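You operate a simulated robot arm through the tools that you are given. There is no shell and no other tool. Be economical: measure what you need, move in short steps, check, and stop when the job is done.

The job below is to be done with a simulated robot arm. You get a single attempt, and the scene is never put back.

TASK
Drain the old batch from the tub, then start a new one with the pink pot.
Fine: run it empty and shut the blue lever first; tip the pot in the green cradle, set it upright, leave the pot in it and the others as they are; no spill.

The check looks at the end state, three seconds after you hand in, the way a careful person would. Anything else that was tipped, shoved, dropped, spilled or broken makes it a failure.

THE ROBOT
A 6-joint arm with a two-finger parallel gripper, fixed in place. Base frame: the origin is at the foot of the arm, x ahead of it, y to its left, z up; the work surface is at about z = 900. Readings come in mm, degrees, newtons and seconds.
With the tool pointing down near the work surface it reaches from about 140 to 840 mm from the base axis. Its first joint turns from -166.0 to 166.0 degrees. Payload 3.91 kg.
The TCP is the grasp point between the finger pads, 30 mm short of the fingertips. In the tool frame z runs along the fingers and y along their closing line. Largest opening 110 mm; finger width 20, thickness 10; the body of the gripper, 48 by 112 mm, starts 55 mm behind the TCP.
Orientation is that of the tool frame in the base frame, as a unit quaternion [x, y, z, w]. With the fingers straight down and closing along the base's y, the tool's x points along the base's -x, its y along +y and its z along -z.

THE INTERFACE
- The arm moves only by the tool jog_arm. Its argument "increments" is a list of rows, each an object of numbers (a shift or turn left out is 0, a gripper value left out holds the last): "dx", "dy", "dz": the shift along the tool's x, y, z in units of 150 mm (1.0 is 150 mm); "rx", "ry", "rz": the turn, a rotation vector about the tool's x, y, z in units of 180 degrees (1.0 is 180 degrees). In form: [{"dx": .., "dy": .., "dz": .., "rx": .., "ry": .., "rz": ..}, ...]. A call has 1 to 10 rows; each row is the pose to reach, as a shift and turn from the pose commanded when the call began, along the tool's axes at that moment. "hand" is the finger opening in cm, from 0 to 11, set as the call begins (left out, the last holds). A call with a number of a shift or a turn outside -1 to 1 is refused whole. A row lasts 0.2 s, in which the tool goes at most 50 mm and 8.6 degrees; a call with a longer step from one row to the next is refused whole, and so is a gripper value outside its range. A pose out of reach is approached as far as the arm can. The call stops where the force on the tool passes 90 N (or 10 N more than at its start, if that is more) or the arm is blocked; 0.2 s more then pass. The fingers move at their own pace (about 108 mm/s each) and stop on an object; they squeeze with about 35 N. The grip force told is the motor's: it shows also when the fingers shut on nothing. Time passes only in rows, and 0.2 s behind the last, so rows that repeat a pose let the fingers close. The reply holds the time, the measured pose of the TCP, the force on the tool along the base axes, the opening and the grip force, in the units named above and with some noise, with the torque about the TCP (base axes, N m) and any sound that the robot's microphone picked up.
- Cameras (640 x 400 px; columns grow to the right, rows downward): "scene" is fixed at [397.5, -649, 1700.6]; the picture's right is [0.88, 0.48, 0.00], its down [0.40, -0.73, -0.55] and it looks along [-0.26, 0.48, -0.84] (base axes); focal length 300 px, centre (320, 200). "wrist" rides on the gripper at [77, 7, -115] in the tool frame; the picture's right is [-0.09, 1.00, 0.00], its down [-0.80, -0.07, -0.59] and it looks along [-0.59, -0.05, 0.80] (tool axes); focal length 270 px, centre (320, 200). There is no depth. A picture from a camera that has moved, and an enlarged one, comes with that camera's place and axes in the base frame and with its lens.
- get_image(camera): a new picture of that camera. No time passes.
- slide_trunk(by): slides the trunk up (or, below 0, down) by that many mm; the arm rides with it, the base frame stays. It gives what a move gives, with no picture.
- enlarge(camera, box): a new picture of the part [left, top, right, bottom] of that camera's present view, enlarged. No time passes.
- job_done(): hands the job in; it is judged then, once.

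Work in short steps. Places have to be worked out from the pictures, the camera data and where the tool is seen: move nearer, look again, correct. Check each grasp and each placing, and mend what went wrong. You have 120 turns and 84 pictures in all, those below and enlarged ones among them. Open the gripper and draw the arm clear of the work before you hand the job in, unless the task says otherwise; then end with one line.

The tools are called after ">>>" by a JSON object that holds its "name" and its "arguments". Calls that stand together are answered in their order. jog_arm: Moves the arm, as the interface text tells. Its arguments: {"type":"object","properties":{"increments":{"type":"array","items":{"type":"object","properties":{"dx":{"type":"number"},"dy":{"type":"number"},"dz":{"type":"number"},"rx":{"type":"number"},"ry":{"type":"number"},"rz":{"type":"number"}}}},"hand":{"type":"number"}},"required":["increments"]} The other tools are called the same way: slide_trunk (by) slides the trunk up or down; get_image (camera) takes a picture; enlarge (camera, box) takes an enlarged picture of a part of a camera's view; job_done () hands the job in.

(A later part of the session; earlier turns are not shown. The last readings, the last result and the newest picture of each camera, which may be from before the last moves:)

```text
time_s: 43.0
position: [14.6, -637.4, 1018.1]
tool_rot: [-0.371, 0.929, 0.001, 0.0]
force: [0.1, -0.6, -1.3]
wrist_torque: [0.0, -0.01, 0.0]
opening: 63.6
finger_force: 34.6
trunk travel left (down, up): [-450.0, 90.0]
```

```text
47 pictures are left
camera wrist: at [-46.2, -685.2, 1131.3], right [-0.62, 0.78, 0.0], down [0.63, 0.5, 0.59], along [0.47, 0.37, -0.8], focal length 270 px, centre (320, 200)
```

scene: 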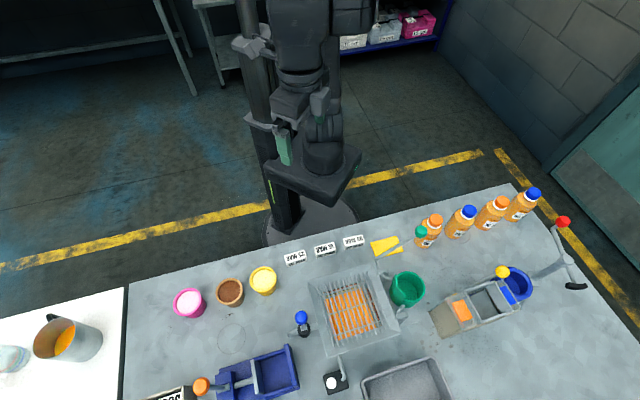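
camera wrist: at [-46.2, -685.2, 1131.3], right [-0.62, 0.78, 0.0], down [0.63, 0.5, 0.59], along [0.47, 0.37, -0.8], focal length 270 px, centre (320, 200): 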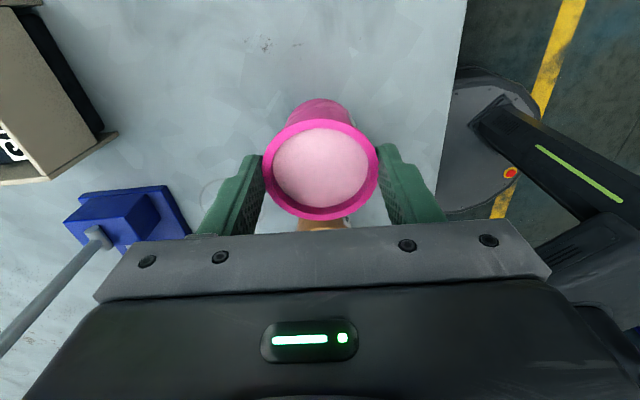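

Regripped at 63.7 mm, level. Carrying it again toward a station beside the cup.

>>> {"name": "jog_arm", "arguments": {"increments": [{"dz": -0.12}, {"dz": -0.28}, {"dz": -0.44}, {"dz": -0.6}, {"dz": -0.76}, {"dz": -0.9}]}}

>>> {"name": "jog_arm", "arguments": {"increments": [{"dx": -0.05, "dy": -0.02, "dz": -0.05}, {"dx": -0.19, "dy": -0.08, "dz": -0.12}, {"dx": -0.35, "dy": -0.16, "dz": -0.2}, {"dx": -0.52, "dy": -0.23, "dz": -0.3}, {"dx": -0.69, "dy": -0.31, "dz": -0.3}, {"dx": -0.855, "dy": -0.383, "dz": -0.3}]}}

>>> {"name": "jog_arm", "arguments": {"increments": [{"dx": -0.14, "dy": -0.06}, {"dx": -0.28, "dy": -0.13}, {"dx": -0.42, "dy": -0.19}, {"dx": -0.57, "dy": -0.25}, {"dx": -0.71, "dy": -0.32}, {"dx": -0.855, "dy": -0.383}]}}

>>> {"name": "jog_arm", "arguments": {"increments": [{"dx": -0.14, "dy": -0.06}, {"dx": -0.28, "dy": -0.13}, {"dx": -0.42, "dy": -0.19}, {"dx": -0.57, "dy": -0.25}, {"dx": -0.71, "dy": -0.32}, {"dx": -0.855, "dy": -0.383}]}}

>>> {"name": "jog_arm", "arguments": {"increments": [{"dx": -0.14, "dy": -0.06}, {"dx": -0.28, "dy": -0.13}, {"dx": -0.42, "dy": -0.19}, {"dx": -0.57, "dy": -0.25}, {"dx": -0.71, "dy": -0.32}, {"dx": -0.855, "dy": -0.383}]}}

>>> {"name": "get_image", "arguments": {"camera": "wrist"}}

```text
time_s: 44.4
position: [14.3, -637.2, 1151.2]
tool_rot: [-0.372, 0.928, -0.001, 0.0]
force: [-0.4, -0.3, -1.5]
wrist_torque: [0.01, -0.01, -0.03]
opening: 63.6
finger_force: 34.5
trunk travel left (down, up): [-450.0, 90.0]
```

```text
time_s: 45.8
position: [149.7, -590.2, 1196.3]
tool_rot: [-0.371, 0.929, 0.0, 0.0]
force: [0.1, -1.4, -1.7]
wrist_torque: [0.0, -0.02, 0.02]
opening: 63.9
finger_force: 34.9
trunk travel left (down, up): [-450.0, 90.0]
```

```text
time_s: 47.2
position: [280.7, -544.7, 1195.4]
tool_rot: [-0.372, 0.928, 0.0, 0.0]
force: [-0.4, 0.8, -2.0]
wrist_torque: [-0.01, 0.0, -0.02]
opening: 63.9
finger_force: 35.2
trunk travel left (down, up): [-450.0, 90.0]
```

```text
time_s: 48.6
position: [413.4, -495.8, 1194.3]
tool_rot: [-0.372, 0.928, 0.0, -0.001]
force: [-0.2, 0.0, -1.3]
wrist_torque: [-0.01, 0.03, -0.02]
opening: 63.7
finger_force: 34.8
trunk travel left (down, up): [-450.0, 90.0]
```

```text
time_s: 50.0
position: [546.1, -450.9, 1195.5]
tool_rot: [-0.371, 0.929, 0.001, 0.0]
force: [0.8, 0.0, -1.9]
wrist_torque: [-0.01, 0.0, -0.01]
opening: 63.6
finger_force: 35.0
trunk travel left (down, up): [-450.0, 90.0]
```

```text
46 pictures are left
camera wrist: at [485.7, -498.8, 1309.3], right [-0.62, 0.78, 0.0], down [0.63, 0.5, 0.59], along [0.46, 0.37, -0.8], focal length 270 px, centre (320, 200)
```

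wrist: 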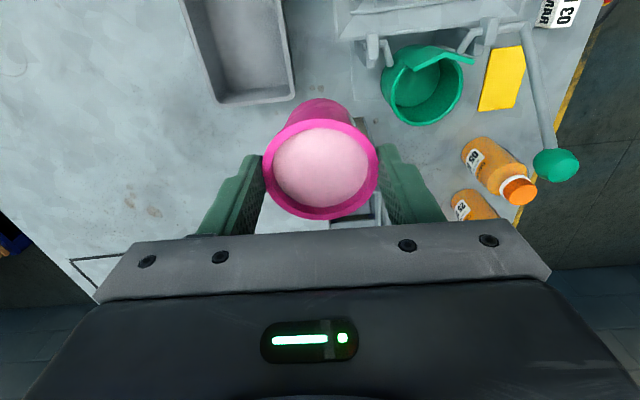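

Now tight zooms of the cup from both cameras for accurate centring.

>>> {"name": "enlarge", "arguments": {"camera": "wrist", "box": [360, 30, 500, 140]}}

>>> {"name": "enlarge", "arguments": {"camera": "scene", "box": [380, 260, 436, 320]}}

```text
3.64 times, centred on (430, 85) of wrist
camera zoom: at [485.7, -498.8, 1309.3], right [-0.62, 0.78, 0.0], down [0.63, 0.5, 0.59], along [0.46, 0.37, -0.8], focal length 983 px, centre (-80, 618)
```

zoom: 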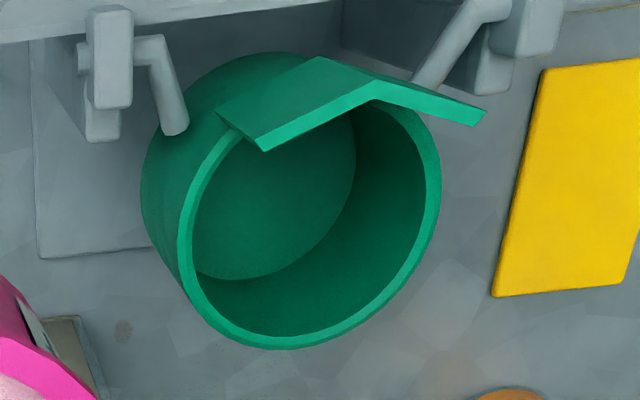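

```text
6.67 times, centred on (408, 290) of scene
camera zoom: at [397.5, -649.0, 1700.6], right [0.88, 0.48, 0.0], down [0.4, -0.73, -0.55], along [-0.26, 0.48, -0.84], focal length 1996 px, centre (-267, -400)
```

zoom: 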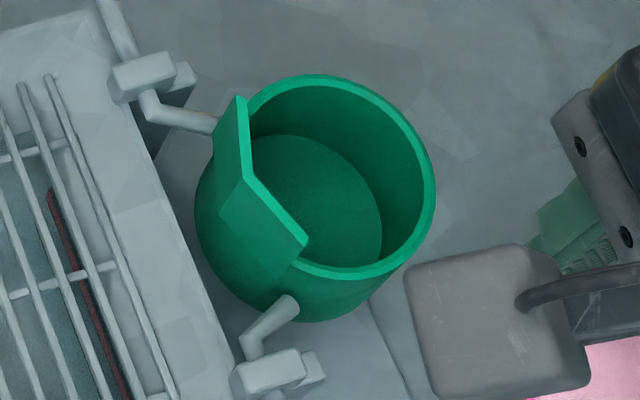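

Rim fits (477,-377,1041), outer radius about 34; the pot bottom is only about 49 mm across, so I have about 6 mm of entry tolerance. Moving above the cup.

>>> {"name": "jog_arm", "arguments": {"increments": [{"dx": 0.0, "dy": 0.1}, {"dx": -0.003, "dy": 0.25}, {"dx": -0.006, "dy": 0.4}, {"dx": -0.006, "dy": 0.55}, {"dx": -0.006, "dy": 0.679}, {"dx": -0.006, "dy": 0.679}]}}

>>> {"name": "get_image", "arguments": {"camera": "wrist"}}

>>> {"name": "get_image", "arguments": {"camera": "scene"}}

```text
time_s: 51.4
position: [476.4, -373.9, 1196.7]
tool_rot: [-0.371, 0.929, -0.001, -0.001]
force: [0.5, -0.2, -1.5]
wrist_torque: [0.01, -0.05, 0.01]
opening: 63.6
finger_force: 34.5
trunk travel left (down, up): [-450.0, 90.0]
```

```text
43 pictures are left
camera wrist: at [415.8, -422.8, 1310.9], right [-0.62, 0.78, 0.0], down [0.63, 0.5, 0.59], along [0.46, 0.37, -0.8], focal length 270 px, centre (320, 200)
```

wrist: 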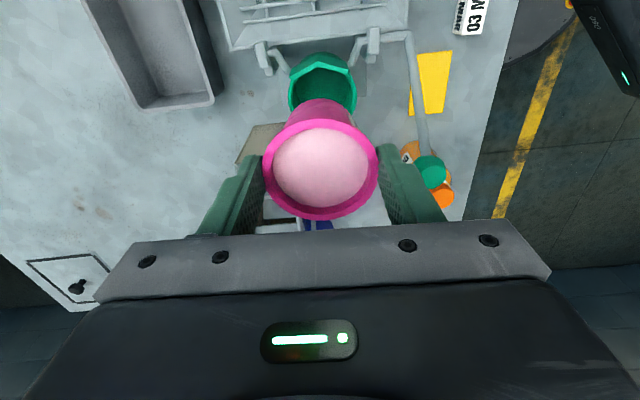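

```text
42 pictures are left
```

scene: 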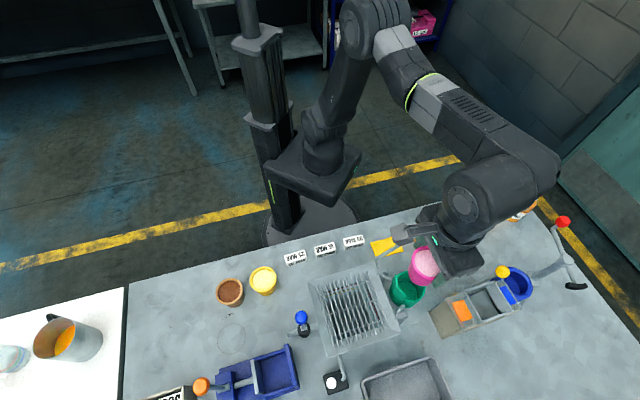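

Lever knob clears the gripper. I'll zoom on the visible part of the cup to refine lateral alignment.

>>> {"name": "enlarge", "arguments": {"camera": "wrist", "box": [260, 20, 390, 130]}}

```text
3.64 times, centred on (325, 75) of wrist
camera zoom: at [415.8, -422.8, 1310.9], right [-0.62, 0.78, 0.0], down [0.63, 0.5, 0.59], along [0.46, 0.37, -0.8], focal length 983 px, centre (302, 654)
```

zoom: 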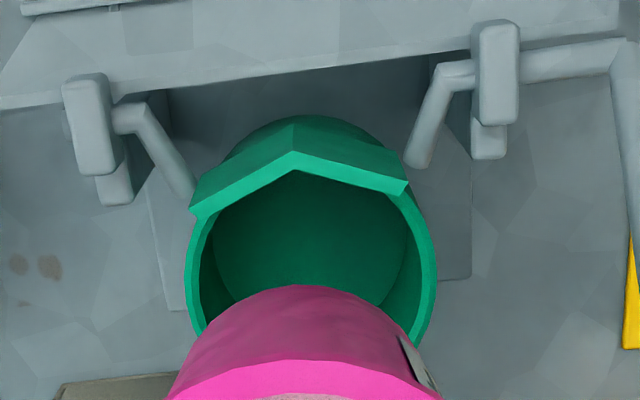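

The cup centre is about 2 mm to tool +y and 1.5 mm to +x of me. I'll correct and descend until the pot bottom is about at rim height, then look.

>>> {"name": "jog_arm", "arguments": {"increments": [{"dx": 0.011, "dy": 0.015, "dz": 0.05}, {"dx": 0.011, "dy": 0.015, "dz": 0.15}, {"dx": 0.011, "dy": 0.015, "dz": 0.27}, {"dx": 0.011, "dy": 0.015, "dz": 0.38}, {"dx": 0.011, "dy": 0.015, "dz": 0.45}, {"dx": 0.011, "dy": 0.015, "dz": 0.48}]}}

>>> {"name": "enlarge", "arguments": {"camera": "wrist", "box": [230, 20, 410, 150]}}

>>> {"name": "enlarge", "arguments": {"camera": "scene", "box": [380, 230, 460, 320]}}

```text
time_s: 52.8
position: [473.3, -375.4, 1124.4]
tool_rot: [-0.372, 0.928, -0.001, 0.0]
force: [0.4, 0.0, -1.7]
wrist_torque: [-0.01, -0.03, 0.01]
opening: 63.7
finger_force: 35.3
trunk travel left (down, up): [-450.0, 90.0]
```

```text
3.08 times, centred on (320, 85) of wrist
camera zoom: at [412.2, -423.2, 1238.4], right [-0.62, 0.78, 0.0], down [0.63, 0.5, 0.59], along [0.46, 0.37, -0.8], focal length 832 px, centre (320, 554)
```

zoom: 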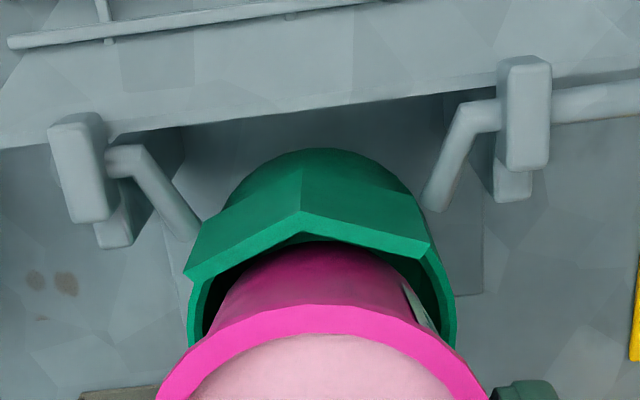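

```text
4.44 times, centred on (420, 275) of scene
camera zoom: at [397.5, -649.0, 1700.6], right [0.88, 0.48, 0.0], down [0.4, -0.73, -0.55], along [-0.26, 0.48, -0.84], focal length 1331 px, centre (-124, -133)
```

zoom: 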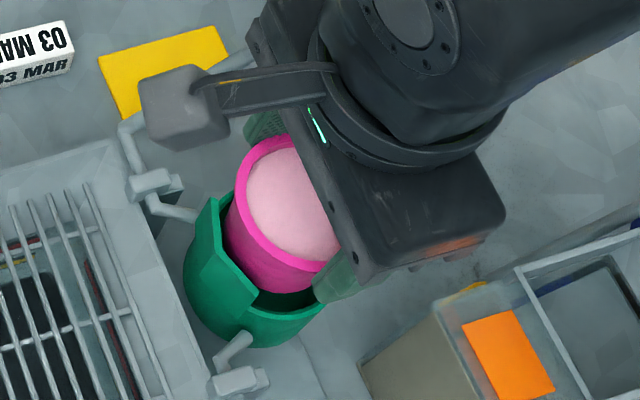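

Lateral alignment is good (rim midpoint matches the pot axis). Lowering slowly into the cup, checking force.

>>> {"name": "jog_arm", "arguments": {"increments": [{"dz": 0.03}, {"dz": 0.06}, {"dz": 0.09}, {"dz": 0.12}, {"dz": 0.15}]}}

>>> {"name": "enlarge", "arguments": {"camera": "wrist", "box": [230, 20, 410, 150]}}

```text
time_s: 54.0
position: [471.9, -375.8, 1101.8]
tool_rot: [-0.371, 0.929, 0.0, 0.0]
force: [0.7, 0.0, -1.1]
wrist_torque: [0.02, 0.01, -0.03]
opening: 64.0
finger_force: 34.8
trunk travel left (down, up): [-450.0, 90.0]
```

```text
3.08 times, centred on (320, 85) of wrist
camera zoom: at [411.6, -423.8, 1215.2], right [-0.62, 0.78, 0.0], down [0.63, 0.5, 0.59], along [0.46, 0.37, -0.8], focal length 832 px, centre (320, 554)
```

zoom: 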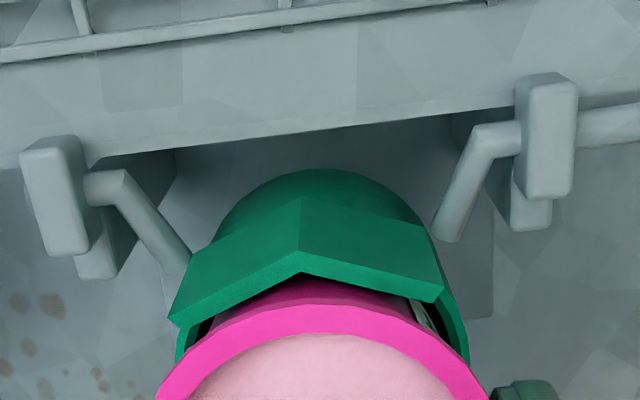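

No contact yet, pot about 17 mm into the cup. Continuing slowly.

>>> {"name": "jog_arm", "arguments": {"increments": [{"dz": 0.025}, {"dz": 0.05}, {"dz": 0.07}]}}

>>> {"name": "jog_arm", "arguments": {"increments": [{"dz": 0.02}, {"dz": 0.035}]}}

```text
time_s: 54.8
position: [472.9, -374.9, 1090.3]
tool_rot: [-0.371, 0.929, 0.0, 0.0]
force: [1.1, 1.0, -0.1]
wrist_torque: [0.07, -0.11, 0.03]
opening: 63.8
finger_force: 34.7
trunk travel left (down, up): [-450.0, 90.0]
```

```text
time_s: 55.4
position: [471.7, -374.5, 1085.8]
tool_rot: [-0.371, 0.929, 0.0, 0.0]
force: [3.0, 2.9, 0.1]
wrist_torque: [0.17, -0.15, -0.02]
opening: 63.7
finger_force: 34.9
trunk travel left (down, up): [-450.0, 90.0]
```

The lateral force is toward +u (pot rubbing on the spout side). I'll shift 3 mm that way and look.

>>> {"name": "jog_arm", "arguments": {"increments": [{"dx": -0.01}, {"dx": -0.02}, {"dx": -0.02}]}}

>>> {"name": "enlarge", "arguments": {"camera": "wrist", "box": [230, 60, 410, 240]}}

>>> {"name": "enlarge", "arguments": {"camera": "scene", "box": [380, 240, 450, 320]}}

```text
time_s: 56.2
position: [474.5, -373.2, 1084.8]
tool_rot: [-0.372, 0.928, -0.001, 0.0]
force: [0.6, 0.3, -1.9]
wrist_torque: [-0.01, 0.01, 0.02]
opening: 64.0
finger_force: 34.6
trunk travel left (down, up): [-450.0, 90.0]
```

```text
2.22 times, centred on (320, 150) of wrist
camera zoom: at [413.4, -421.1, 1199.6], right [-0.62, 0.78, 0.0], down [0.63, 0.5, 0.59], along [0.46, 0.37, -0.8], focal length 601 px, centre (320, 311)
```

zoom: 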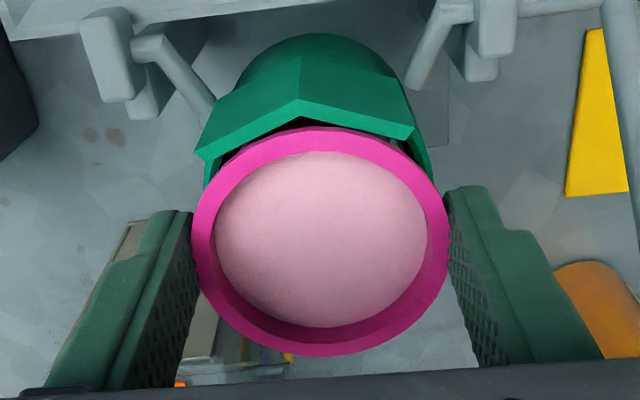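

```text
5.00 times, centred on (415, 280) of scene
camera zoom: at [397.5, -649.0, 1700.6], right [0.88, 0.48, 0.0], down [0.4, -0.73, -0.55], along [-0.26, 0.48, -0.84], focal length 1497 px, centre (-155, -200)
```

zoom: 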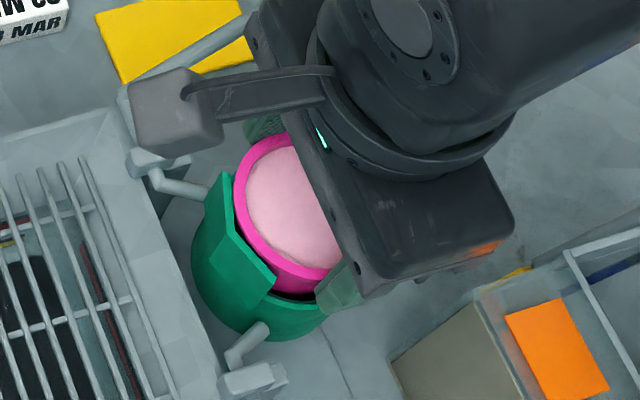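

Lateral force is gone. Continuing down until vertical contact.

>>> {"name": "jog_arm", "arguments": {"increments": [{"dz": 0.015}, {"dz": 0.03}]}}

>>> {"name": "jog_arm", "arguments": {"increments": [{"dz": 0.015}, {"dz": 0.025}]}}

```text
time_s: 56.8
position: [473.5, -372.8, 1082.0]
tool_rot: [-0.371, 0.929, 0.0, 0.0]
force: [-0.5, -0.5, -1.1]
wrist_torque: [0.01, 0.0, -0.02]
opening: 63.5
finger_force: 35.1
trunk travel left (down, up): [-450.0, 90.0]
```

```text
time_s: 57.4
position: [474.2, -373.0, 1076.0]
tool_rot: [-0.372, 0.928, 0.0, 0.0]
force: [-0.5, 0.0, -1.9]
wrist_torque: [-0.02, 0.01, 0.01]
opening: 63.8
finger_force: 35.2
trunk travel left (down, up): [-450.0, 90.0]
```

Still free; continuing in small steps.

>>> {"name": "jog_arm", "arguments": {"increments": [{"dz": 0.013}, {"dz": 0.026}]}}

>>> {"name": "jog_arm", "arguments": {"increments": [{"dz": 0.013}, {"dz": 0.02}]}}

>>> {"name": "enlarge", "arguments": {"camera": "wrist", "box": [230, 60, 410, 240]}}

```text
time_s: 58.0
position: [474.1, -373.1, 1072.8]
tool_rot: [-0.371, 0.928, 0.0, 0.001]
force: [0.4, 0.2, -1.4]
wrist_torque: [-0.01, 0.02, -0.01]
opening: 63.8
finger_force: 35.6
trunk travel left (down, up): [-450.0, 90.0]
```

```text
time_s: 58.6
position: [475.2, -371.9, 1069.8]
tool_rot: [-0.371, 0.929, 0.0, 0.0]
force: [0.1, 0.4, -0.6]
wrist_torque: [0.02, 0.02, -0.02]
opening: 63.8
finger_force: 35.3
trunk travel left (down, up): [-450.0, 90.0]
```

```text
2.22 times, centred on (320, 150) of wrist
camera zoom: at [414.3, -420.8, 1184.2], right [-0.62, 0.78, 0.0], down [0.63, 0.5, 0.59], along [0.46, 0.37, -0.8], focal length 601 px, centre (320, 311)
```

zoom: 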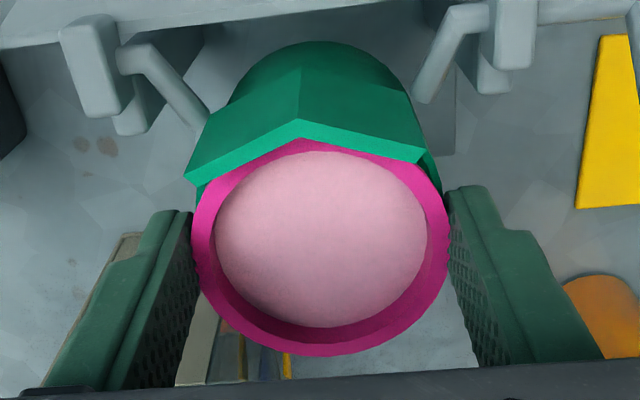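

Continuing in 2 mm steps, watching the vertical force.

>>> {"name": "jog_arm", "arguments": {"increments": [{"dz": 0.013}, {"dz": 0.013}]}}

>>> {"name": "jog_arm", "arguments": {"increments": [{"dz": 0.013}, {"dz": 0.013}]}}

```text
time_s: 59.2
position: [473.9, -374.3, 1068.8]
tool_rot: [-0.372, 0.928, 0.0, 0.0]
force: [-0.8, -0.7, -1.7]
wrist_torque: [0.01, 0.04, -0.03]
opening: 63.5
finger_force: 35.1
trunk travel left (down, up): [-450.0, 90.0]
```

```text
time_s: 59.8
position: [475.1, -373.0, 1066.2]
tool_rot: [-0.372, 0.928, 0.0, 0.0]
force: [-0.4, 0.4, -1.3]
wrist_torque: [-0.01, -0.01, -0.02]
opening: 63.6
finger_force: 35.0
trunk travel left (down, up): [-450.0, 90.0]
```

>>> {"name": "jog_arm", "arguments": {"increments": [{"dz": 0.013}, {"dz": 0.02}]}}

>>> {"name": "jog_arm", "arguments": {"increments": [{"dz": 0.013}, {"dz": 0.02}]}}

>>> {"name": "enlarge", "arguments": {"camera": "wrist", "box": [230, 60, 410, 240]}}

>>> {"name": "enlarge", "arguments": {"camera": "scene", "box": [380, 240, 450, 320]}}

```text
time_s: 60.4
position: [475.5, -372.2, 1064.3]
tool_rot: [-0.371, 0.928, 0.001, 0.0]
force: [0.3, 0.1, -2.4]
wrist_torque: [-0.02, 0.02, 0.01]
opening: 63.8
finger_force: 34.4
trunk travel left (down, up): [-450.0, 90.0]
```

```text
time_s: 61.0
position: [473.8, -372.4, 1060.3]
tool_rot: [-0.371, 0.928, -0.001, 0.0]
force: [1.2, -1.7, 8.2]
wrist_torque: [0.14, 0.22, -0.08]
opening: 63.6
finger_force: 35.1
trunk travel left (down, up): [-450.0, 90.0]
```

```text
2.22 times, centred on (320, 150) of wrist
camera zoom: at [413.5, -420.4, 1176.2], right [-0.62, 0.78, 0.0], down [0.63, 0.5, 0.59], along [0.47, 0.37, -0.8], focal length 601 px, centre (320, 311)
```

zoom: 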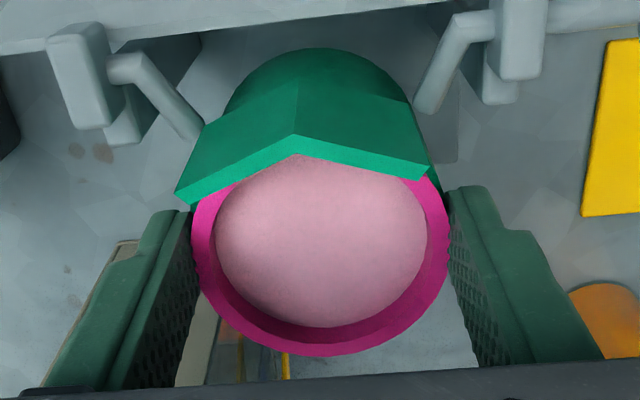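

```text
5.00 times, centred on (415, 280) of scene
camera zoom: at [397.5, -649.0, 1700.6], right [0.88, 0.48, 0.0], down [0.4, -0.73, -0.55], along [-0.26, 0.48, -0.84], focal length 1497 px, centre (-155, -200)
```

zoom: 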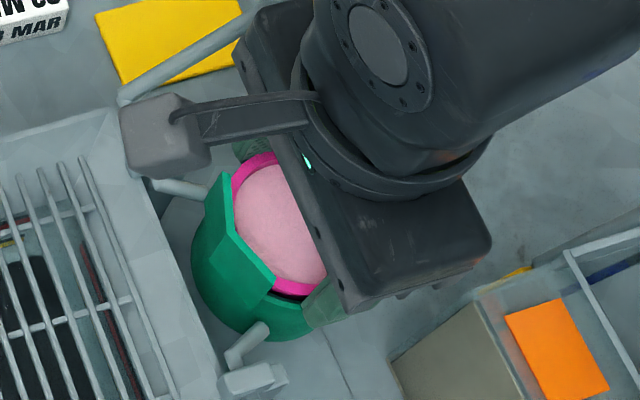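

Contact of about 8 N with a torque indicating the +v fingertip is on the cup rim, so the pot is nearly seated. I'll ease up 1 mm and release gently.

>>> {"name": "jog_arm", "arguments": {"increments": [{"dz": -0.007}, {"dz": -0.007}]}}

>>> {"name": "jog_arm", "arguments": {"increments": [{}, {}], "hand": 6.8}}

>>> {"name": "enlarge", "arguments": {"camera": "wrist", "box": [230, 60, 410, 240]}}

```text
time_s: 61.6
position: [474.7, -374.1, 1061.0]
tool_rot: [-0.371, 0.929, -0.001, 0.0]
force: [0.4, -0.9, 4.3]
wrist_torque: [-0.18, -0.05, 0.05]
opening: 63.9
finger_force: 35.7
trunk travel left (down, up): [-450.0, 90.0]
```

```text
time_s: 62.2
position: [473.7, -372.8, 1061.3]
tool_rot: [-0.371, 0.929, 0.0, 0.0]
force: [-1.0, 0.4, 2.2]
wrist_torque: [-0.08, -0.01, -0.04]
opening: 67.4
finger_force: 0.1
trunk travel left (down, up): [-450.0, 90.0]
```

```text
2.22 times, centred on (320, 150) of wrist
camera zoom: at [413.6, -420.2, 1176.2], right [-0.62, 0.78, 0.0], down [0.63, 0.5, 0.59], along [0.46, 0.37, -0.8], focal length 601 px, centre (320, 311)
```

zoom: 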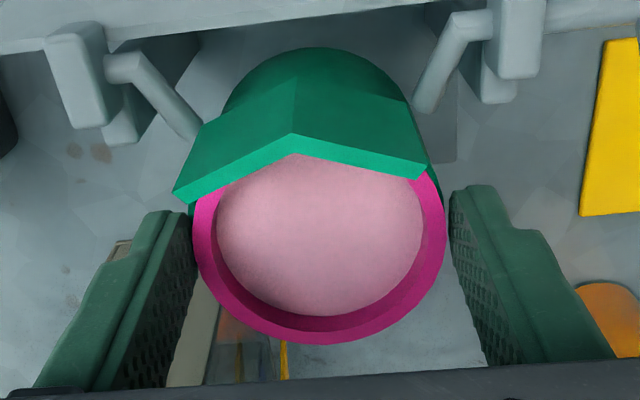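

The pot dropped only a few mm and sits in the cup. I'll open wider and rise straight up.

>>> {"name": "jog_arm", "arguments": {"increments": [{"dz": -0.01}, {"dz": -0.03}, {"dz": -0.1}, {"dz": -0.3}, {"dz": -0.6}, {"dz": -0.85}], "hand": 8.0}}

>>> {"name": "get_image", "arguments": {"camera": "wrist"}}

>>> {"name": "enlarge", "arguments": {"camera": "scene", "box": [370, 220, 460, 320]}}

```text
time_s: 63.6
position: [474.8, -374.6, 1190.0]
tool_rot: [-0.371, 0.929, 0.0, 0.001]
force: [0.7, 0.0, -1.0]
wrist_torque: [0.02, -0.02, 0.01]
opening: 80.0
finger_force: 0.2
trunk travel left (down, up): [-450.0, 90.0]
```

```text
31 pictures are left
camera wrist: at [412.9, -422.1, 1303.9], right [-0.62, 0.78, 0.0], down [0.63, 0.5, 0.59], along [0.46, 0.37, -0.8], focal length 270 px, centre (320, 200)
```

wrist: 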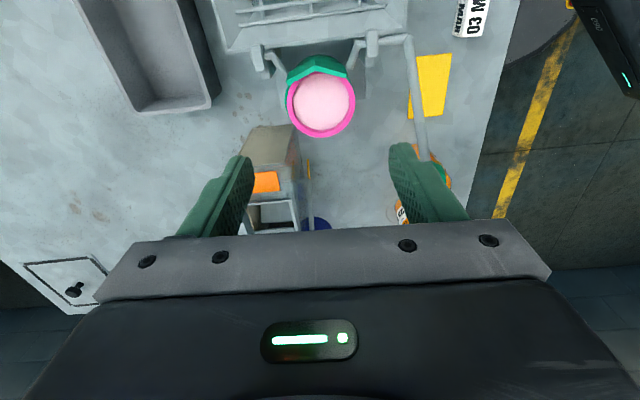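

```text
4.00 times, centred on (415, 270) of scene
camera zoom: at [397.5, -649.0, 1700.6], right [0.88, 0.48, 0.0], down [0.4, -0.73, -0.55], along [-0.26, 0.48, -0.84], focal length 1198 px, centre (-60, -80)
```

zoom: 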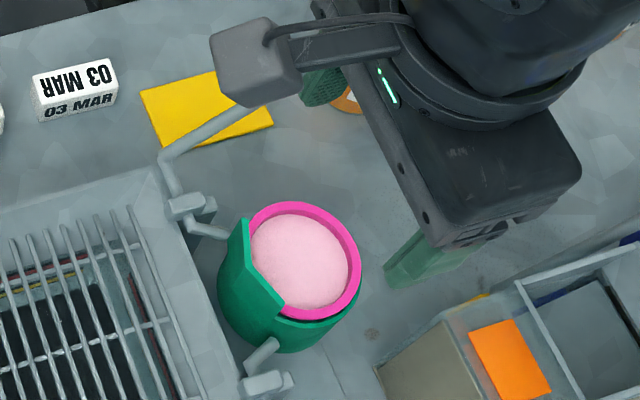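

The pot is seated well in the green cup. Next is the green lever: hinge axis runs along v at about z 1024, u = -41 from the cup; the knob is at about (448,-275,1111). I'll move above the knob keeping the closing line along the hinge axis.

>>> {"name": "jog_arm", "arguments": {"increments": [{"dx": -0.1, "dy": 0.18}, {"dx": -0.2, "dy": 0.36}, {"dx": -0.29, "dy": 0.52}, {"dx": -0.327, "dy": 0.605}], "hand": 7.0}}

>>> {"name": "get_image", "arguments": {"camera": "wrist"}}

```text
time_s: 64.6
position: [446.1, -274.7, 1189.2]
tool_rot: [-0.371, 0.929, 0.0, 0.0]
force: [-1.0, 0.7, 0.0]
wrist_torque: [0.01, 0.01, 0.01]
opening: 70.0
finger_force: 0.0
trunk travel left (down, up): [-450.0, 90.0]
```

```text
29 pictures are left
camera wrist: at [385.4, -322.0, 1303.4], right [-0.62, 0.78, 0.0], down [0.63, 0.5, 0.59], along [0.46, 0.37, -0.8], focal length 270 px, centre (320, 200)
```

wrist: 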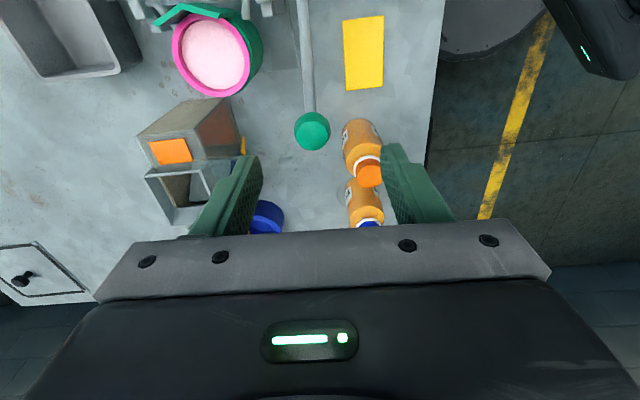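

Knob is 6 mm to tool -y of centre; the bottles are clear of the fingers. I'll correct, descend around the knob and close.

>>> {"name": "jog_arm", "arguments": {"increments": [{"dy": -0.04, "dz": 0.15}, {"dy": -0.04, "dz": 0.32}, {"dy": -0.04, "dz": 0.45}, {"dy": -0.04, "dz": 0.52}]}}

>>> {"name": "get_image", "arguments": {"camera": "wrist"}}

```text
time_s: 65.6
position: [450.6, -278.0, 1110.4]
tool_rot: [-0.371, 0.929, 0.0, 0.0]
force: [-0.4, 0.1, -0.7]
wrist_torque: [0.02, 0.01, 0.0]
opening: 69.9
finger_force: 0.2
trunk travel left (down, up): [-450.0, 90.0]
```

```text
28 pictures are left
camera wrist: at [390.7, -326.0, 1224.4], right [-0.62, 0.78, 0.0], down [0.63, 0.5, 0.59], along [0.47, 0.37, -0.8], focal length 270 px, centre (320, 200)
```

wrist: 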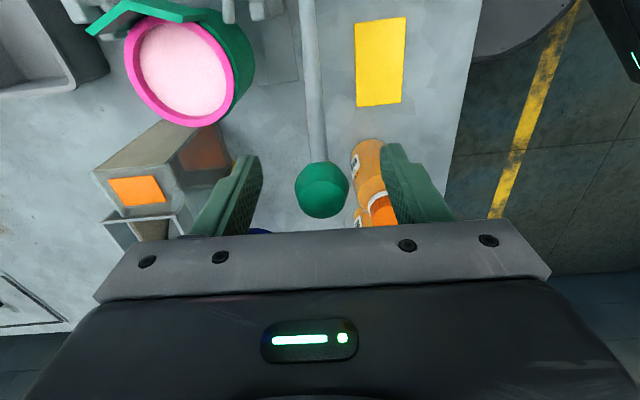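

Knob centred between the pads. Closing on it.

>>> {"name": "jog_arm", "arguments": {"increments": [{}, {}, {}], "hand": 2.0}}

```text
time_s: 66.4
position: [450.2, -277.4, 1110.2]
tool_rot: [-0.371, 0.929, 0.001, 0.0]
force: [-4.7, 4.3, -5.4]
wrist_torque: [0.2, -0.17, 0.0]
opening: 27.3
finger_force: 45.5
trunk travel left (down, up): [-450.0, 90.0]
```

Knob gripped. I'll start the arc with a small 16° turn toward the tub and check the forces.

>>> {"name": "jog_arm", "arguments": {"increments": [{"dx": 0.02, "dz": -0.02}, {"dx": 0.043, "dz": -0.04}, {"dx": 0.087, "dz": -0.078}, {"dx": 0.133, "dz": -0.113}, {"dx": 0.183, "dz": -0.144}]}}

>>> {"name": "get_image", "arguments": {"camera": "wrist"}}

```text
time_s: 67.6
position: [432.5, -296.0, 1132.4]
tool_rot: [-0.372, 0.928, 0.0, 0.0]
force: [1.4, 8.1, -11.2]
wrist_torque: [0.85, -0.93, 0.04]
opening: 27.4
finger_force: 44.9
trunk travel left (down, up): [-450.0, 90.0]
```

```text
27 pictures are left
camera wrist: at [372.2, -343.2, 1246.4], right [-0.62, 0.78, 0.0], down [0.63, 0.5, 0.59], along [0.46, 0.37, -0.8], focal length 270 px, centre (320, 200)
```

wrist: 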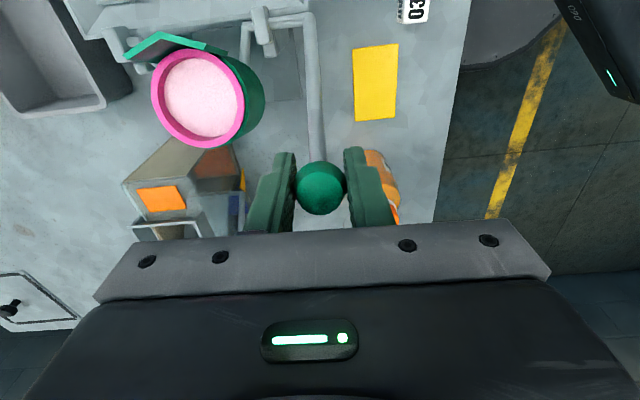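

Resistance is about 11 N against the turn, plausible for the pot's weight. Checking that the cup is really turning.

>>> {"name": "enlarge", "arguments": {"camera": "scene", "box": [360, 230, 460, 320]}}

```text
4.44 times, centred on (410, 275) of scene
camera zoom: at [397.5, -649.0, 1700.6], right [0.88, 0.48, 0.0], down [0.4, -0.73, -0.55], along [-0.26, 0.48, -0.84], focal length 1331 px, centre (-80, -133)
```

zoom: 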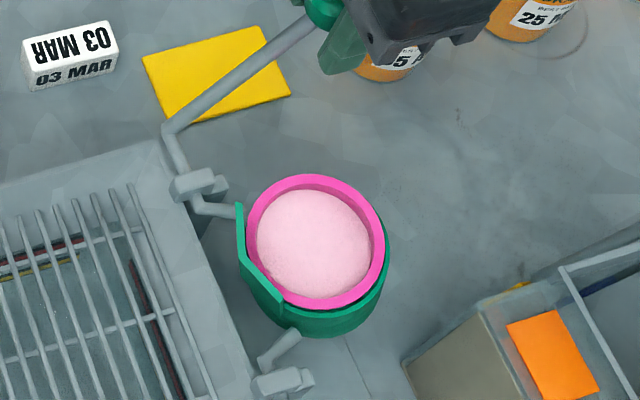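

The cup is turning with the lever. Continuing the arc to about 36°.

>>> {"name": "jog_arm", "arguments": {"increments": [{"dx": 0.051, "dz": -0.028}, {"dx": 0.104, "dz": -0.052}, {"dx": 0.158, "dz": -0.073}, {"dx": 0.214, "dz": -0.089}, {"dx": 0.271, "dz": -0.102}]}}

>>> {"name": "get_image", "arguments": {"camera": "wrist"}}

```text
time_s: 68.8
position: [403.6, -323.6, 1148.0]
tool_rot: [-0.372, 0.928, -0.002, 0.001]
force: [12.5, 4.9, 7.8]
wrist_torque: [0.92, -0.94, 0.04]
opening: 27.4
finger_force: 45.1
trunk travel left (down, up): [-450.0, 90.0]
```

```text
25 pictures are left
camera wrist: at [343.4, -371.4, 1262.8], right [-0.62, 0.78, 0.0], down [0.63, 0.5, 0.59], along [0.47, 0.37, -0.8], focal length 270 px, centre (320, 200)
```

wrist: 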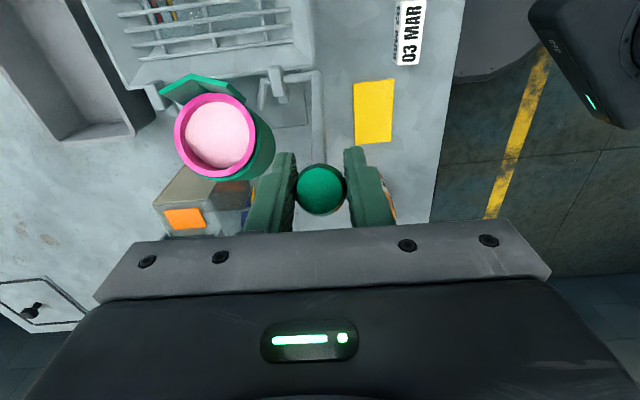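

Force is about 12 N, radial mismatch small; I refine the arc centre slightly and continue to about 55° of tip.

>>> {"name": "jog_arm", "arguments": {"increments": [{"dx": 0.05, "dz": -0.015}, {"dx": 0.1, "dz": -0.02}, {"dx": 0.156, "dz": -0.022}, {"dx": 0.212, "dz": -0.02}]}}

>>> {"name": "enlarge", "arguments": {"camera": "scene", "box": [320, 230, 460, 340]}}

```text
time_s: 69.8
position: [380.3, -346.8, 1150.7]
tool_rot: [-0.371, 0.928, -0.002, 0.0]
force: [17.0, -2.2, 10.5]
wrist_torque: [0.94, -0.96, -0.02]
opening: 27.3
finger_force: 44.6
trunk travel left (down, up): [-450.0, 90.0]
```

```text
3.64 times, centred on (390, 285) of scene
camera zoom: at [397.5, -649.0, 1700.6], right [0.88, 0.48, 0.0], down [0.4, -0.73, -0.55], along [-0.26, 0.48, -0.84], focal length 1089 px, centre (66, -109)
```

zoom: 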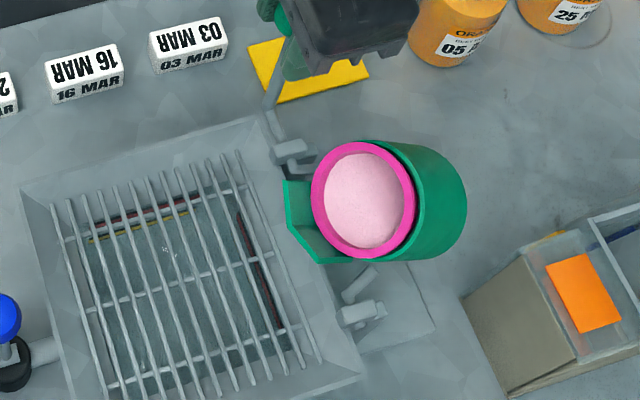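

Tip is about 50° and the spout is over the grate. Continuing to about 75°.

>>> {"name": "jog_arm", "arguments": {"increments": [{"dx": 0.042, "dy": -0.006, "dz": -0.006}, {"dx": 0.085, "dy": -0.013, "dz": -0.003}, {"dx": 0.141, "dy": -0.013, "dz": 0.009}, {"dx": 0.197, "dy": -0.013, "dz": 0.025}, {"dx": 0.251, "dy": -0.013, "dz": 0.044}, {"dx": 0.304, "dy": -0.013, "dz": 0.068}]}}

>>> {"name": "enlarge", "arguments": {"camera": "scene", "box": [320, 230, 460, 340]}}

```text
time_s: 71.2
position: [347.9, -380.3, 1141.5]
tool_rot: [-0.372, 0.928, 0.0, -0.001]
force: [10.5, -2.8, 16.6]
wrist_torque: [0.94, -0.98, -0.03]
opening: 27.6
finger_force: 44.1
trunk travel left (down, up): [-450.0, 90.0]
```

```text
3.64 times, centred on (390, 285) of scene
camera zoom: at [397.5, -649.0, 1700.6], right [0.88, 0.48, 0.0], down [0.4, -0.73, -0.55], along [-0.26, 0.48, -0.84], focal length 1089 px, centre (66, -109)
```

zoom: 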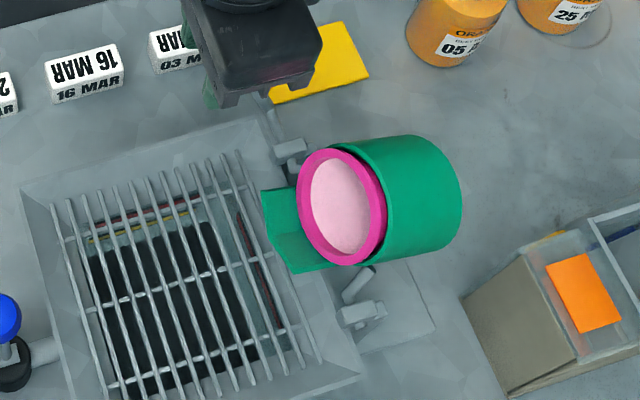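

About 74° and holding; the contents are still in the pot. Continuing toward about 98°.

>>> {"name": "jog_arm", "arguments": {"increments": [{"dx": 0.055, "dy": -0.006, "dz": 0.015}, {"dx": 0.11, "dy": -0.012, "dz": 0.043}, {"dx": 0.158, "dy": -0.012, "dz": 0.077}, {"dx": 0.204, "dy": -0.012, "dz": 0.115}, {"dx": 0.246, "dy": -0.012, "dz": 0.157}, {"dx": 0.286, "dy": -0.012, "dz": 0.2}]}}

>>> {"name": "enlarge", "arguments": {"camera": "scene", "box": [320, 230, 460, 340]}}

```text
time_s: 72.6
position: [316.4, -411.8, 1112.4]
tool_rot: [-0.37, 0.929, -0.001, -0.001]
force: [2.4, -4.1, 14.3]
wrist_torque: [0.99, -0.97, -0.06]
opening: 27.4
finger_force: 45.0
trunk travel left (down, up): [-450.0, 90.0]
```

```text
3.64 times, centred on (390, 285) of scene
camera zoom: at [397.5, -649.0, 1700.6], right [0.88, 0.48, 0.0], down [0.4, -0.73, -0.55], along [-0.26, 0.48, -0.84], focal length 1089 px, centre (66, -109)
```

zoom: 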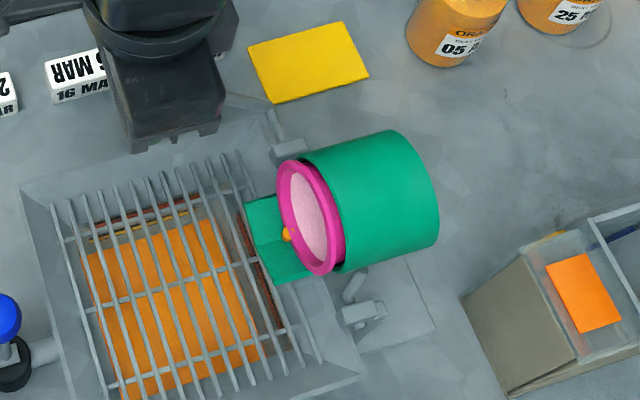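

It is now pouring: liquid is entering the tub. I'll tip a little more and hold.

>>> {"name": "jog_arm", "arguments": {"increments": [{"dx": 0.036, "dz": 0.047}, {"dx": 0.069, "dz": 0.096}, {"dx": 0.069, "dz": 0.096}, {"dx": 0.069, "dz": 0.096}, {"dx": 0.069, "dz": 0.096}]}}

>>> {"name": "enlarge", "arguments": {"camera": "scene", "box": [320, 230, 460, 340]}}

```text
time_s: 73.8
position: [307.4, -419.5, 1097.9]
tool_rot: [-0.371, 0.929, -0.001, 0.001]
force: [-2.6, -16.6, 19.8]
wrist_torque: [0.72, -0.78, -0.17]
opening: 27.3
finger_force: 44.8
trunk travel left (down, up): [-450.0, 90.0]
```

```text
3.64 times, centred on (390, 285) of scene
camera zoom: at [397.5, -649.0, 1700.6], right [0.88, 0.48, 0.0], down [0.4, -0.73, -0.55], along [-0.26, 0.48, -0.84], focal length 1089 px, centre (66, -109)
```

zoom: 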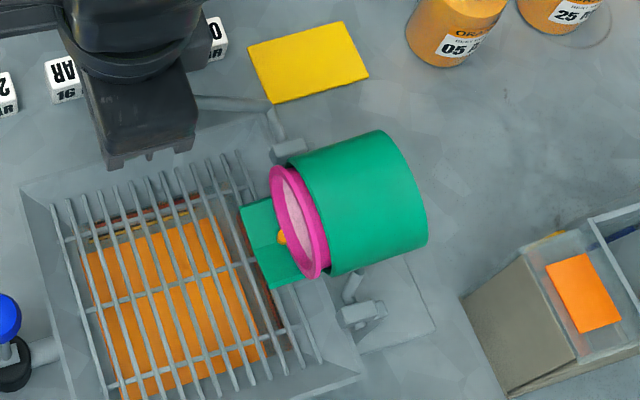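

Radial force shows my arc is slightly small; I'll ease outward, tip another 8° and hold to let it drain.

>>> {"name": "jog_arm", "arguments": {"increments": [{"dx": 0.03, "dy": -0.01, "dz": 0.01}, {"dx": 0.053, "dy": -0.01, "dz": 0.039}, {"dx": 0.08, "dy": -0.01, "dz": 0.093}, {"dx": 0.08, "dy": -0.01, "dz": 0.093}, {"dx": 0.08, "dy": -0.01, "dz": 0.093}, {"dx": 0.08, "dy": -0.01, "dz": 0.093}, {"dx": 0.08, "dy": -0.01, "dz": 0.093}, {"dx": 0.08, "dy": -0.01, "dz": 0.093}, {"dx": 0.08, "dy": -0.01, "dz": 0.093}, {"dx": 0.08, "dy": -0.01, "dz": 0.093}]}}

>>> {"name": "enlarge", "arguments": {"camera": "scene", "box": [320, 230, 460, 340]}}

```text
time_s: 76.0
position: [302.6, -426.4, 1083.5]
tool_rot: [-0.371, 0.928, 0.001, -0.001]
force: [-6.3, 9.9, -5.2]
wrist_torque: [-0.33, 0.24, 0.08]
opening: 27.3
finger_force: 45.0
trunk travel left (down, up): [-450.0, 90.0]
```

```text
3.64 times, centred on (390, 285) of scene
camera zoom: at [397.5, -649.0, 1700.6], right [0.88, 0.48, 0.0], down [0.4, -0.73, -0.55], along [-0.26, 0.48, -0.84], focal length 1089 px, centre (66, -109)
```

zoom: 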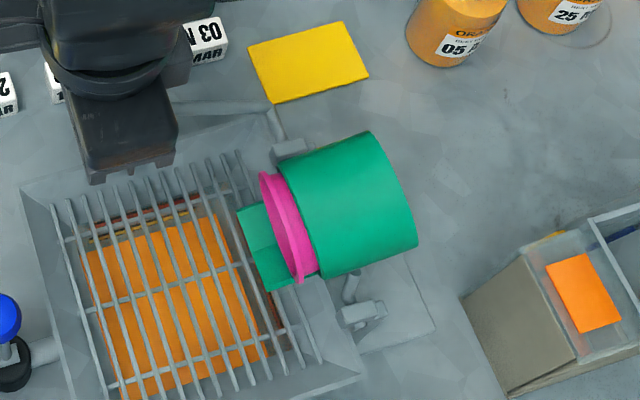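

The bead at the spout has stopped. I'll check the pot opening with the wrist camera.

>>> {"name": "get_image", "arguments": {"camera": "wrist"}}

```text
19 pictures are left
camera wrist: at [241.0, -474.3, 1197.2], right [-0.62, 0.78, 0.0], down [0.63, 0.5, 0.59], along [0.46, 0.37, -0.8], focal length 270 px, centre (320, 200)
```

wrist: 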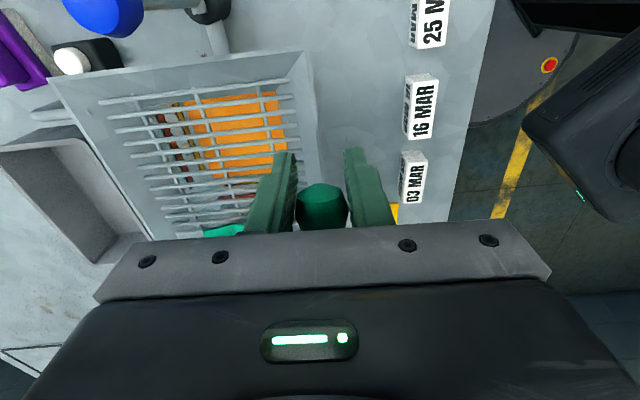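

Opening not visible from here. I'll tip about 8° more (watching for an end stop) and hold 2 s to be sure it empties.

>>> {"name": "jog_arm", "arguments": {"increments": [{"dx": 0.02, "dy": 0.01, "dz": 0.05}, {"dx": 0.037, "dy": 0.015, "dz": 0.1}, {"dx": 0.037, "dy": 0.015, "dz": 0.1}, {"dx": 0.037, "dy": 0.015, "dz": 0.1}, {"dx": 0.037, "dy": 0.015, "dz": 0.1}, {"dx": 0.037, "dy": 0.015, "dz": 0.1}, {"dx": 0.037, "dy": 0.015, "dz": 0.1}, {"dx": 0.037, "dy": 0.015, "dz": 0.1}]}}

>>> {"name": "enlarge", "arguments": {"camera": "scene", "box": [320, 230, 460, 340]}}

```text
time_s: 77.8
position: [298.1, -429.2, 1066.9]
tool_rot: [-0.371, 0.929, 0.002, 0.0]
force: [5.5, 4.2, -16.6]
wrist_torque: [-0.95, 1.1, -0.03]
opening: 27.4
finger_force: 45.2
trunk travel left (down, up): [-450.0, 90.0]
```

```text
3.64 times, centred on (390, 285) of scene
camera zoom: at [397.5, -649.0, 1700.6], right [0.88, 0.48, 0.0], down [0.4, -0.73, -0.55], along [-0.26, 0.48, -0.84], focal length 1089 px, centre (66, -109)
```

zoom: 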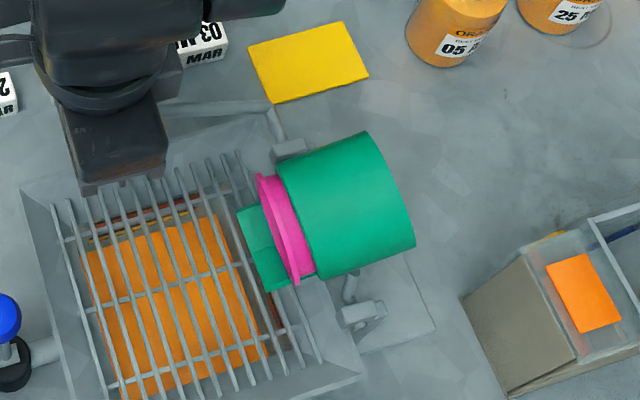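

Tub level is steady, so the pot has emptied; the lever has gone over centre. Returning along the reverse arc.

>>> {"name": "jog_arm", "arguments": {"increments": [{"dx": -0.018, "dz": -0.05}, {"dx": -0.037, "dz": -0.1}, {"dx": -0.07, "dz": -0.155}, {"dx": -0.109, "dz": -0.205}, {"dx": -0.148, "dz": -0.25}, {"dx": -0.187, "dz": -0.289}, {"dx": -0.228, "dz": -0.333}, {"dx": -0.269, "dz": -0.374}, {"dx": -0.315, "dz": -0.413}, {"dx": -0.362, "dz": -0.448}]}}

>>> {"name": "enlarge", "arguments": {"camera": "scene", "box": [320, 230, 460, 340]}}

```text
time_s: 80.0
position: [336.1, -391.9, 1134.7]
tool_rot: [-0.372, 0.928, 0.001, -0.001]
force: [-0.7, 0.0, 0.0]
wrist_torque: [0.02, -0.01, 0.0]
opening: 19.9
finger_force: 0.4
trunk travel left (down, up): [-450.0, 90.0]
```

```text
3.64 times, centred on (390, 285) of scene
camera zoom: at [397.5, -649.0, 1700.6], right [0.88, 0.48, 0.0], down [0.4, -0.73, -0.55], along [-0.26, 0.48, -0.84], focal length 1089 px, centre (66, -109)
```

zoom: 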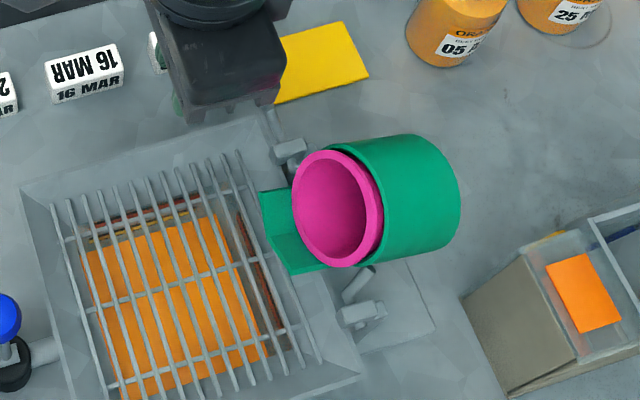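

The pot is empty, but the knob slipped out of the grip (opening 19.9, no force). I'll see where the lever is.

>>> {"name": "get_image", "arguments": {"camera": "wrist"}}

```text
16 pictures are left
camera wrist: at [275.7, -440.3, 1249.5], right [-0.62, 0.78, 0.0], down [0.63, 0.5, 0.59], along [0.47, 0.37, -0.8], focal length 270 px, centre (320, 200)
```

wrist: 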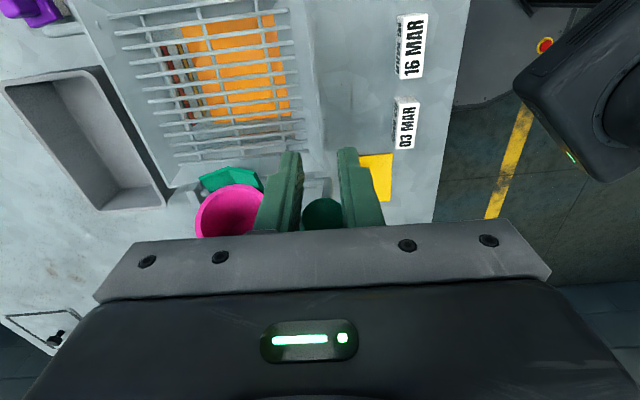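

The lever rests at about 76° tip, knob about 13 mm to +u and 4 mm above my TCP. I'll open, recentre on it and regrip.

>>> {"name": "jog_arm", "arguments": {"increments": [{}, {}, {"dx": -0.04, "dz": -0.015}, {"dx": -0.085, "dz": -0.027}, {"dx": -0.085, "dz": -0.027}], "hand": 6.0}}

>>> {"name": "get_image", "arguments": {"camera": "wrist"}}

```text
time_s: 81.2
position: [345.9, -382.9, 1138.8]
tool_rot: [-0.371, 0.929, 0.0, 0.0]
force: [0.4, -0.4, -0.3]
wrist_torque: [0.01, -0.01, 0.0]
opening: 60.0
finger_force: 0.1
trunk travel left (down, up): [-450.0, 90.0]
```

```text
15 pictures are left
camera wrist: at [285.0, -431.4, 1252.7], right [-0.62, 0.78, 0.0], down [0.63, 0.5, 0.59], along [0.46, 0.37, -0.8], focal length 270 px, centre (320, 200)
```

wrist: 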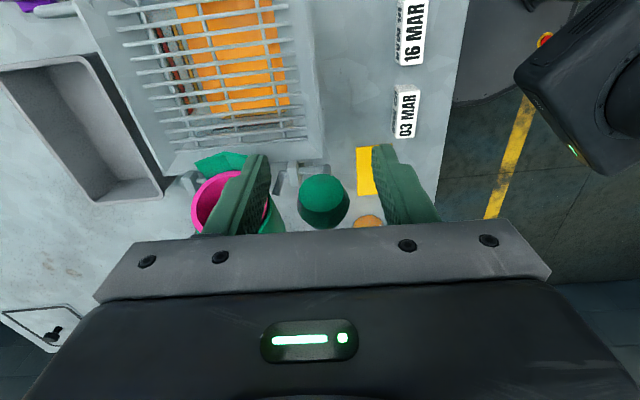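

Knob is another 6 mm to +u and 3 mm up. Adjusting and closing.

>>> {"name": "jog_arm", "arguments": {"increments": [{"dx": -0.02, "dz": -0.01}, {"dx": -0.043, "dz": -0.02}, {"dx": -0.043, "dz": -0.02}]}}

>>> {"name": "jog_arm", "arguments": {"increments": [{}, {}, {}], "hand": 2.0}}

>>> {"name": "get_image", "arguments": {"camera": "wrist"}}

```text
time_s: 82.0
position: [349.6, -379.2, 1141.3]
tool_rot: [-0.372, 0.928, 0.0, 0.0]
force: [0.5, 0.0, -0.3]
wrist_torque: [0.02, 0.01, -0.03]
opening: 60.1
finger_force: 0.1
trunk travel left (down, up): [-450.0, 90.0]
```

```text
time_s: 82.8
position: [348.8, -377.8, 1142.2]
tool_rot: [-0.37, 0.929, 0.0, -0.001]
force: [-2.6, 1.9, -1.4]
wrist_torque: [-0.01, 0.05, -0.02]
opening: 27.1
finger_force: 45.5
trunk travel left (down, up): [-450.0, 90.0]
```

```text
14 pictures are left
camera wrist: at [289.0, -426.4, 1256.1], right [-0.62, 0.78, 0.0], down [0.63, 0.5, 0.59], along [0.46, 0.37, -0.8], focal length 270 px, centre (320, 200)
```

wrist: 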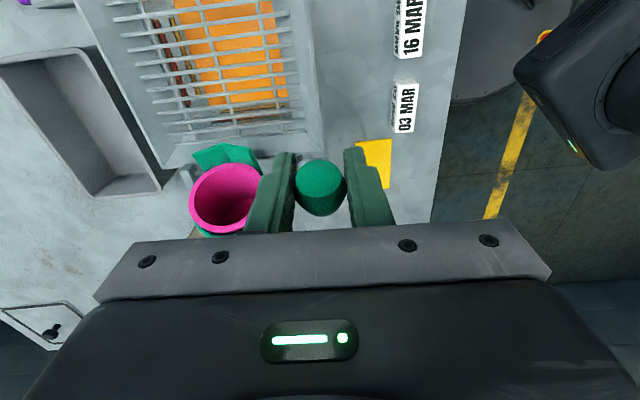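

Good grip at the equator. Continuing the return arc.

>>> {"name": "jog_arm", "arguments": {"increments": [{"dx": -0.023, "dz": -0.009}, {"dx": -0.046, "dz": -0.018}, {"dx": -0.087, "dz": -0.033}, {"dx": -0.136, "dz": -0.046}, {"dx": -0.186, "dz": -0.057}, {"dx": -0.236, "dz": -0.065}, {"dx": -0.287, "dz": -0.071}]}}

```text
time_s: 84.4
position: [380.8, -349.1, 1153.8]
tool_rot: [-0.372, 0.928, 0.0, 0.0]
force: [-15.6, 2.9, -12.6]
wrist_torque: [-0.86, 0.97, 0.01]
opening: 27.7
finger_force: 45.0
trunk travel left (down, up): [-450.0, 90.0]
```

Lever follows; radial pull indicates I'm about 2 mm high. Correcting and continuing.

>>> {"name": "jog_arm", "arguments": {"increments": [{"dx": -0.05, "dz": 0.011}, {"dx": -0.101, "dz": 0.016}, {"dx": -0.15, "dz": 0.02}, {"dx": -0.2, "dz": 0.027}, {"dx": -0.248, "dz": 0.038}, {"dx": -0.297, "dz": 0.05}]}}

```text
time_s: 85.8
position: [411.1, -317.3, 1146.3]
tool_rot: [-0.371, 0.929, -0.001, 0.0]
force: [-6.3, 1.4, 16.8]
wrist_torque: [-0.82, 0.94, -0.03]
opening: 27.1
finger_force: 45.1
trunk travel left (down, up): [-450.0, 90.0]
```

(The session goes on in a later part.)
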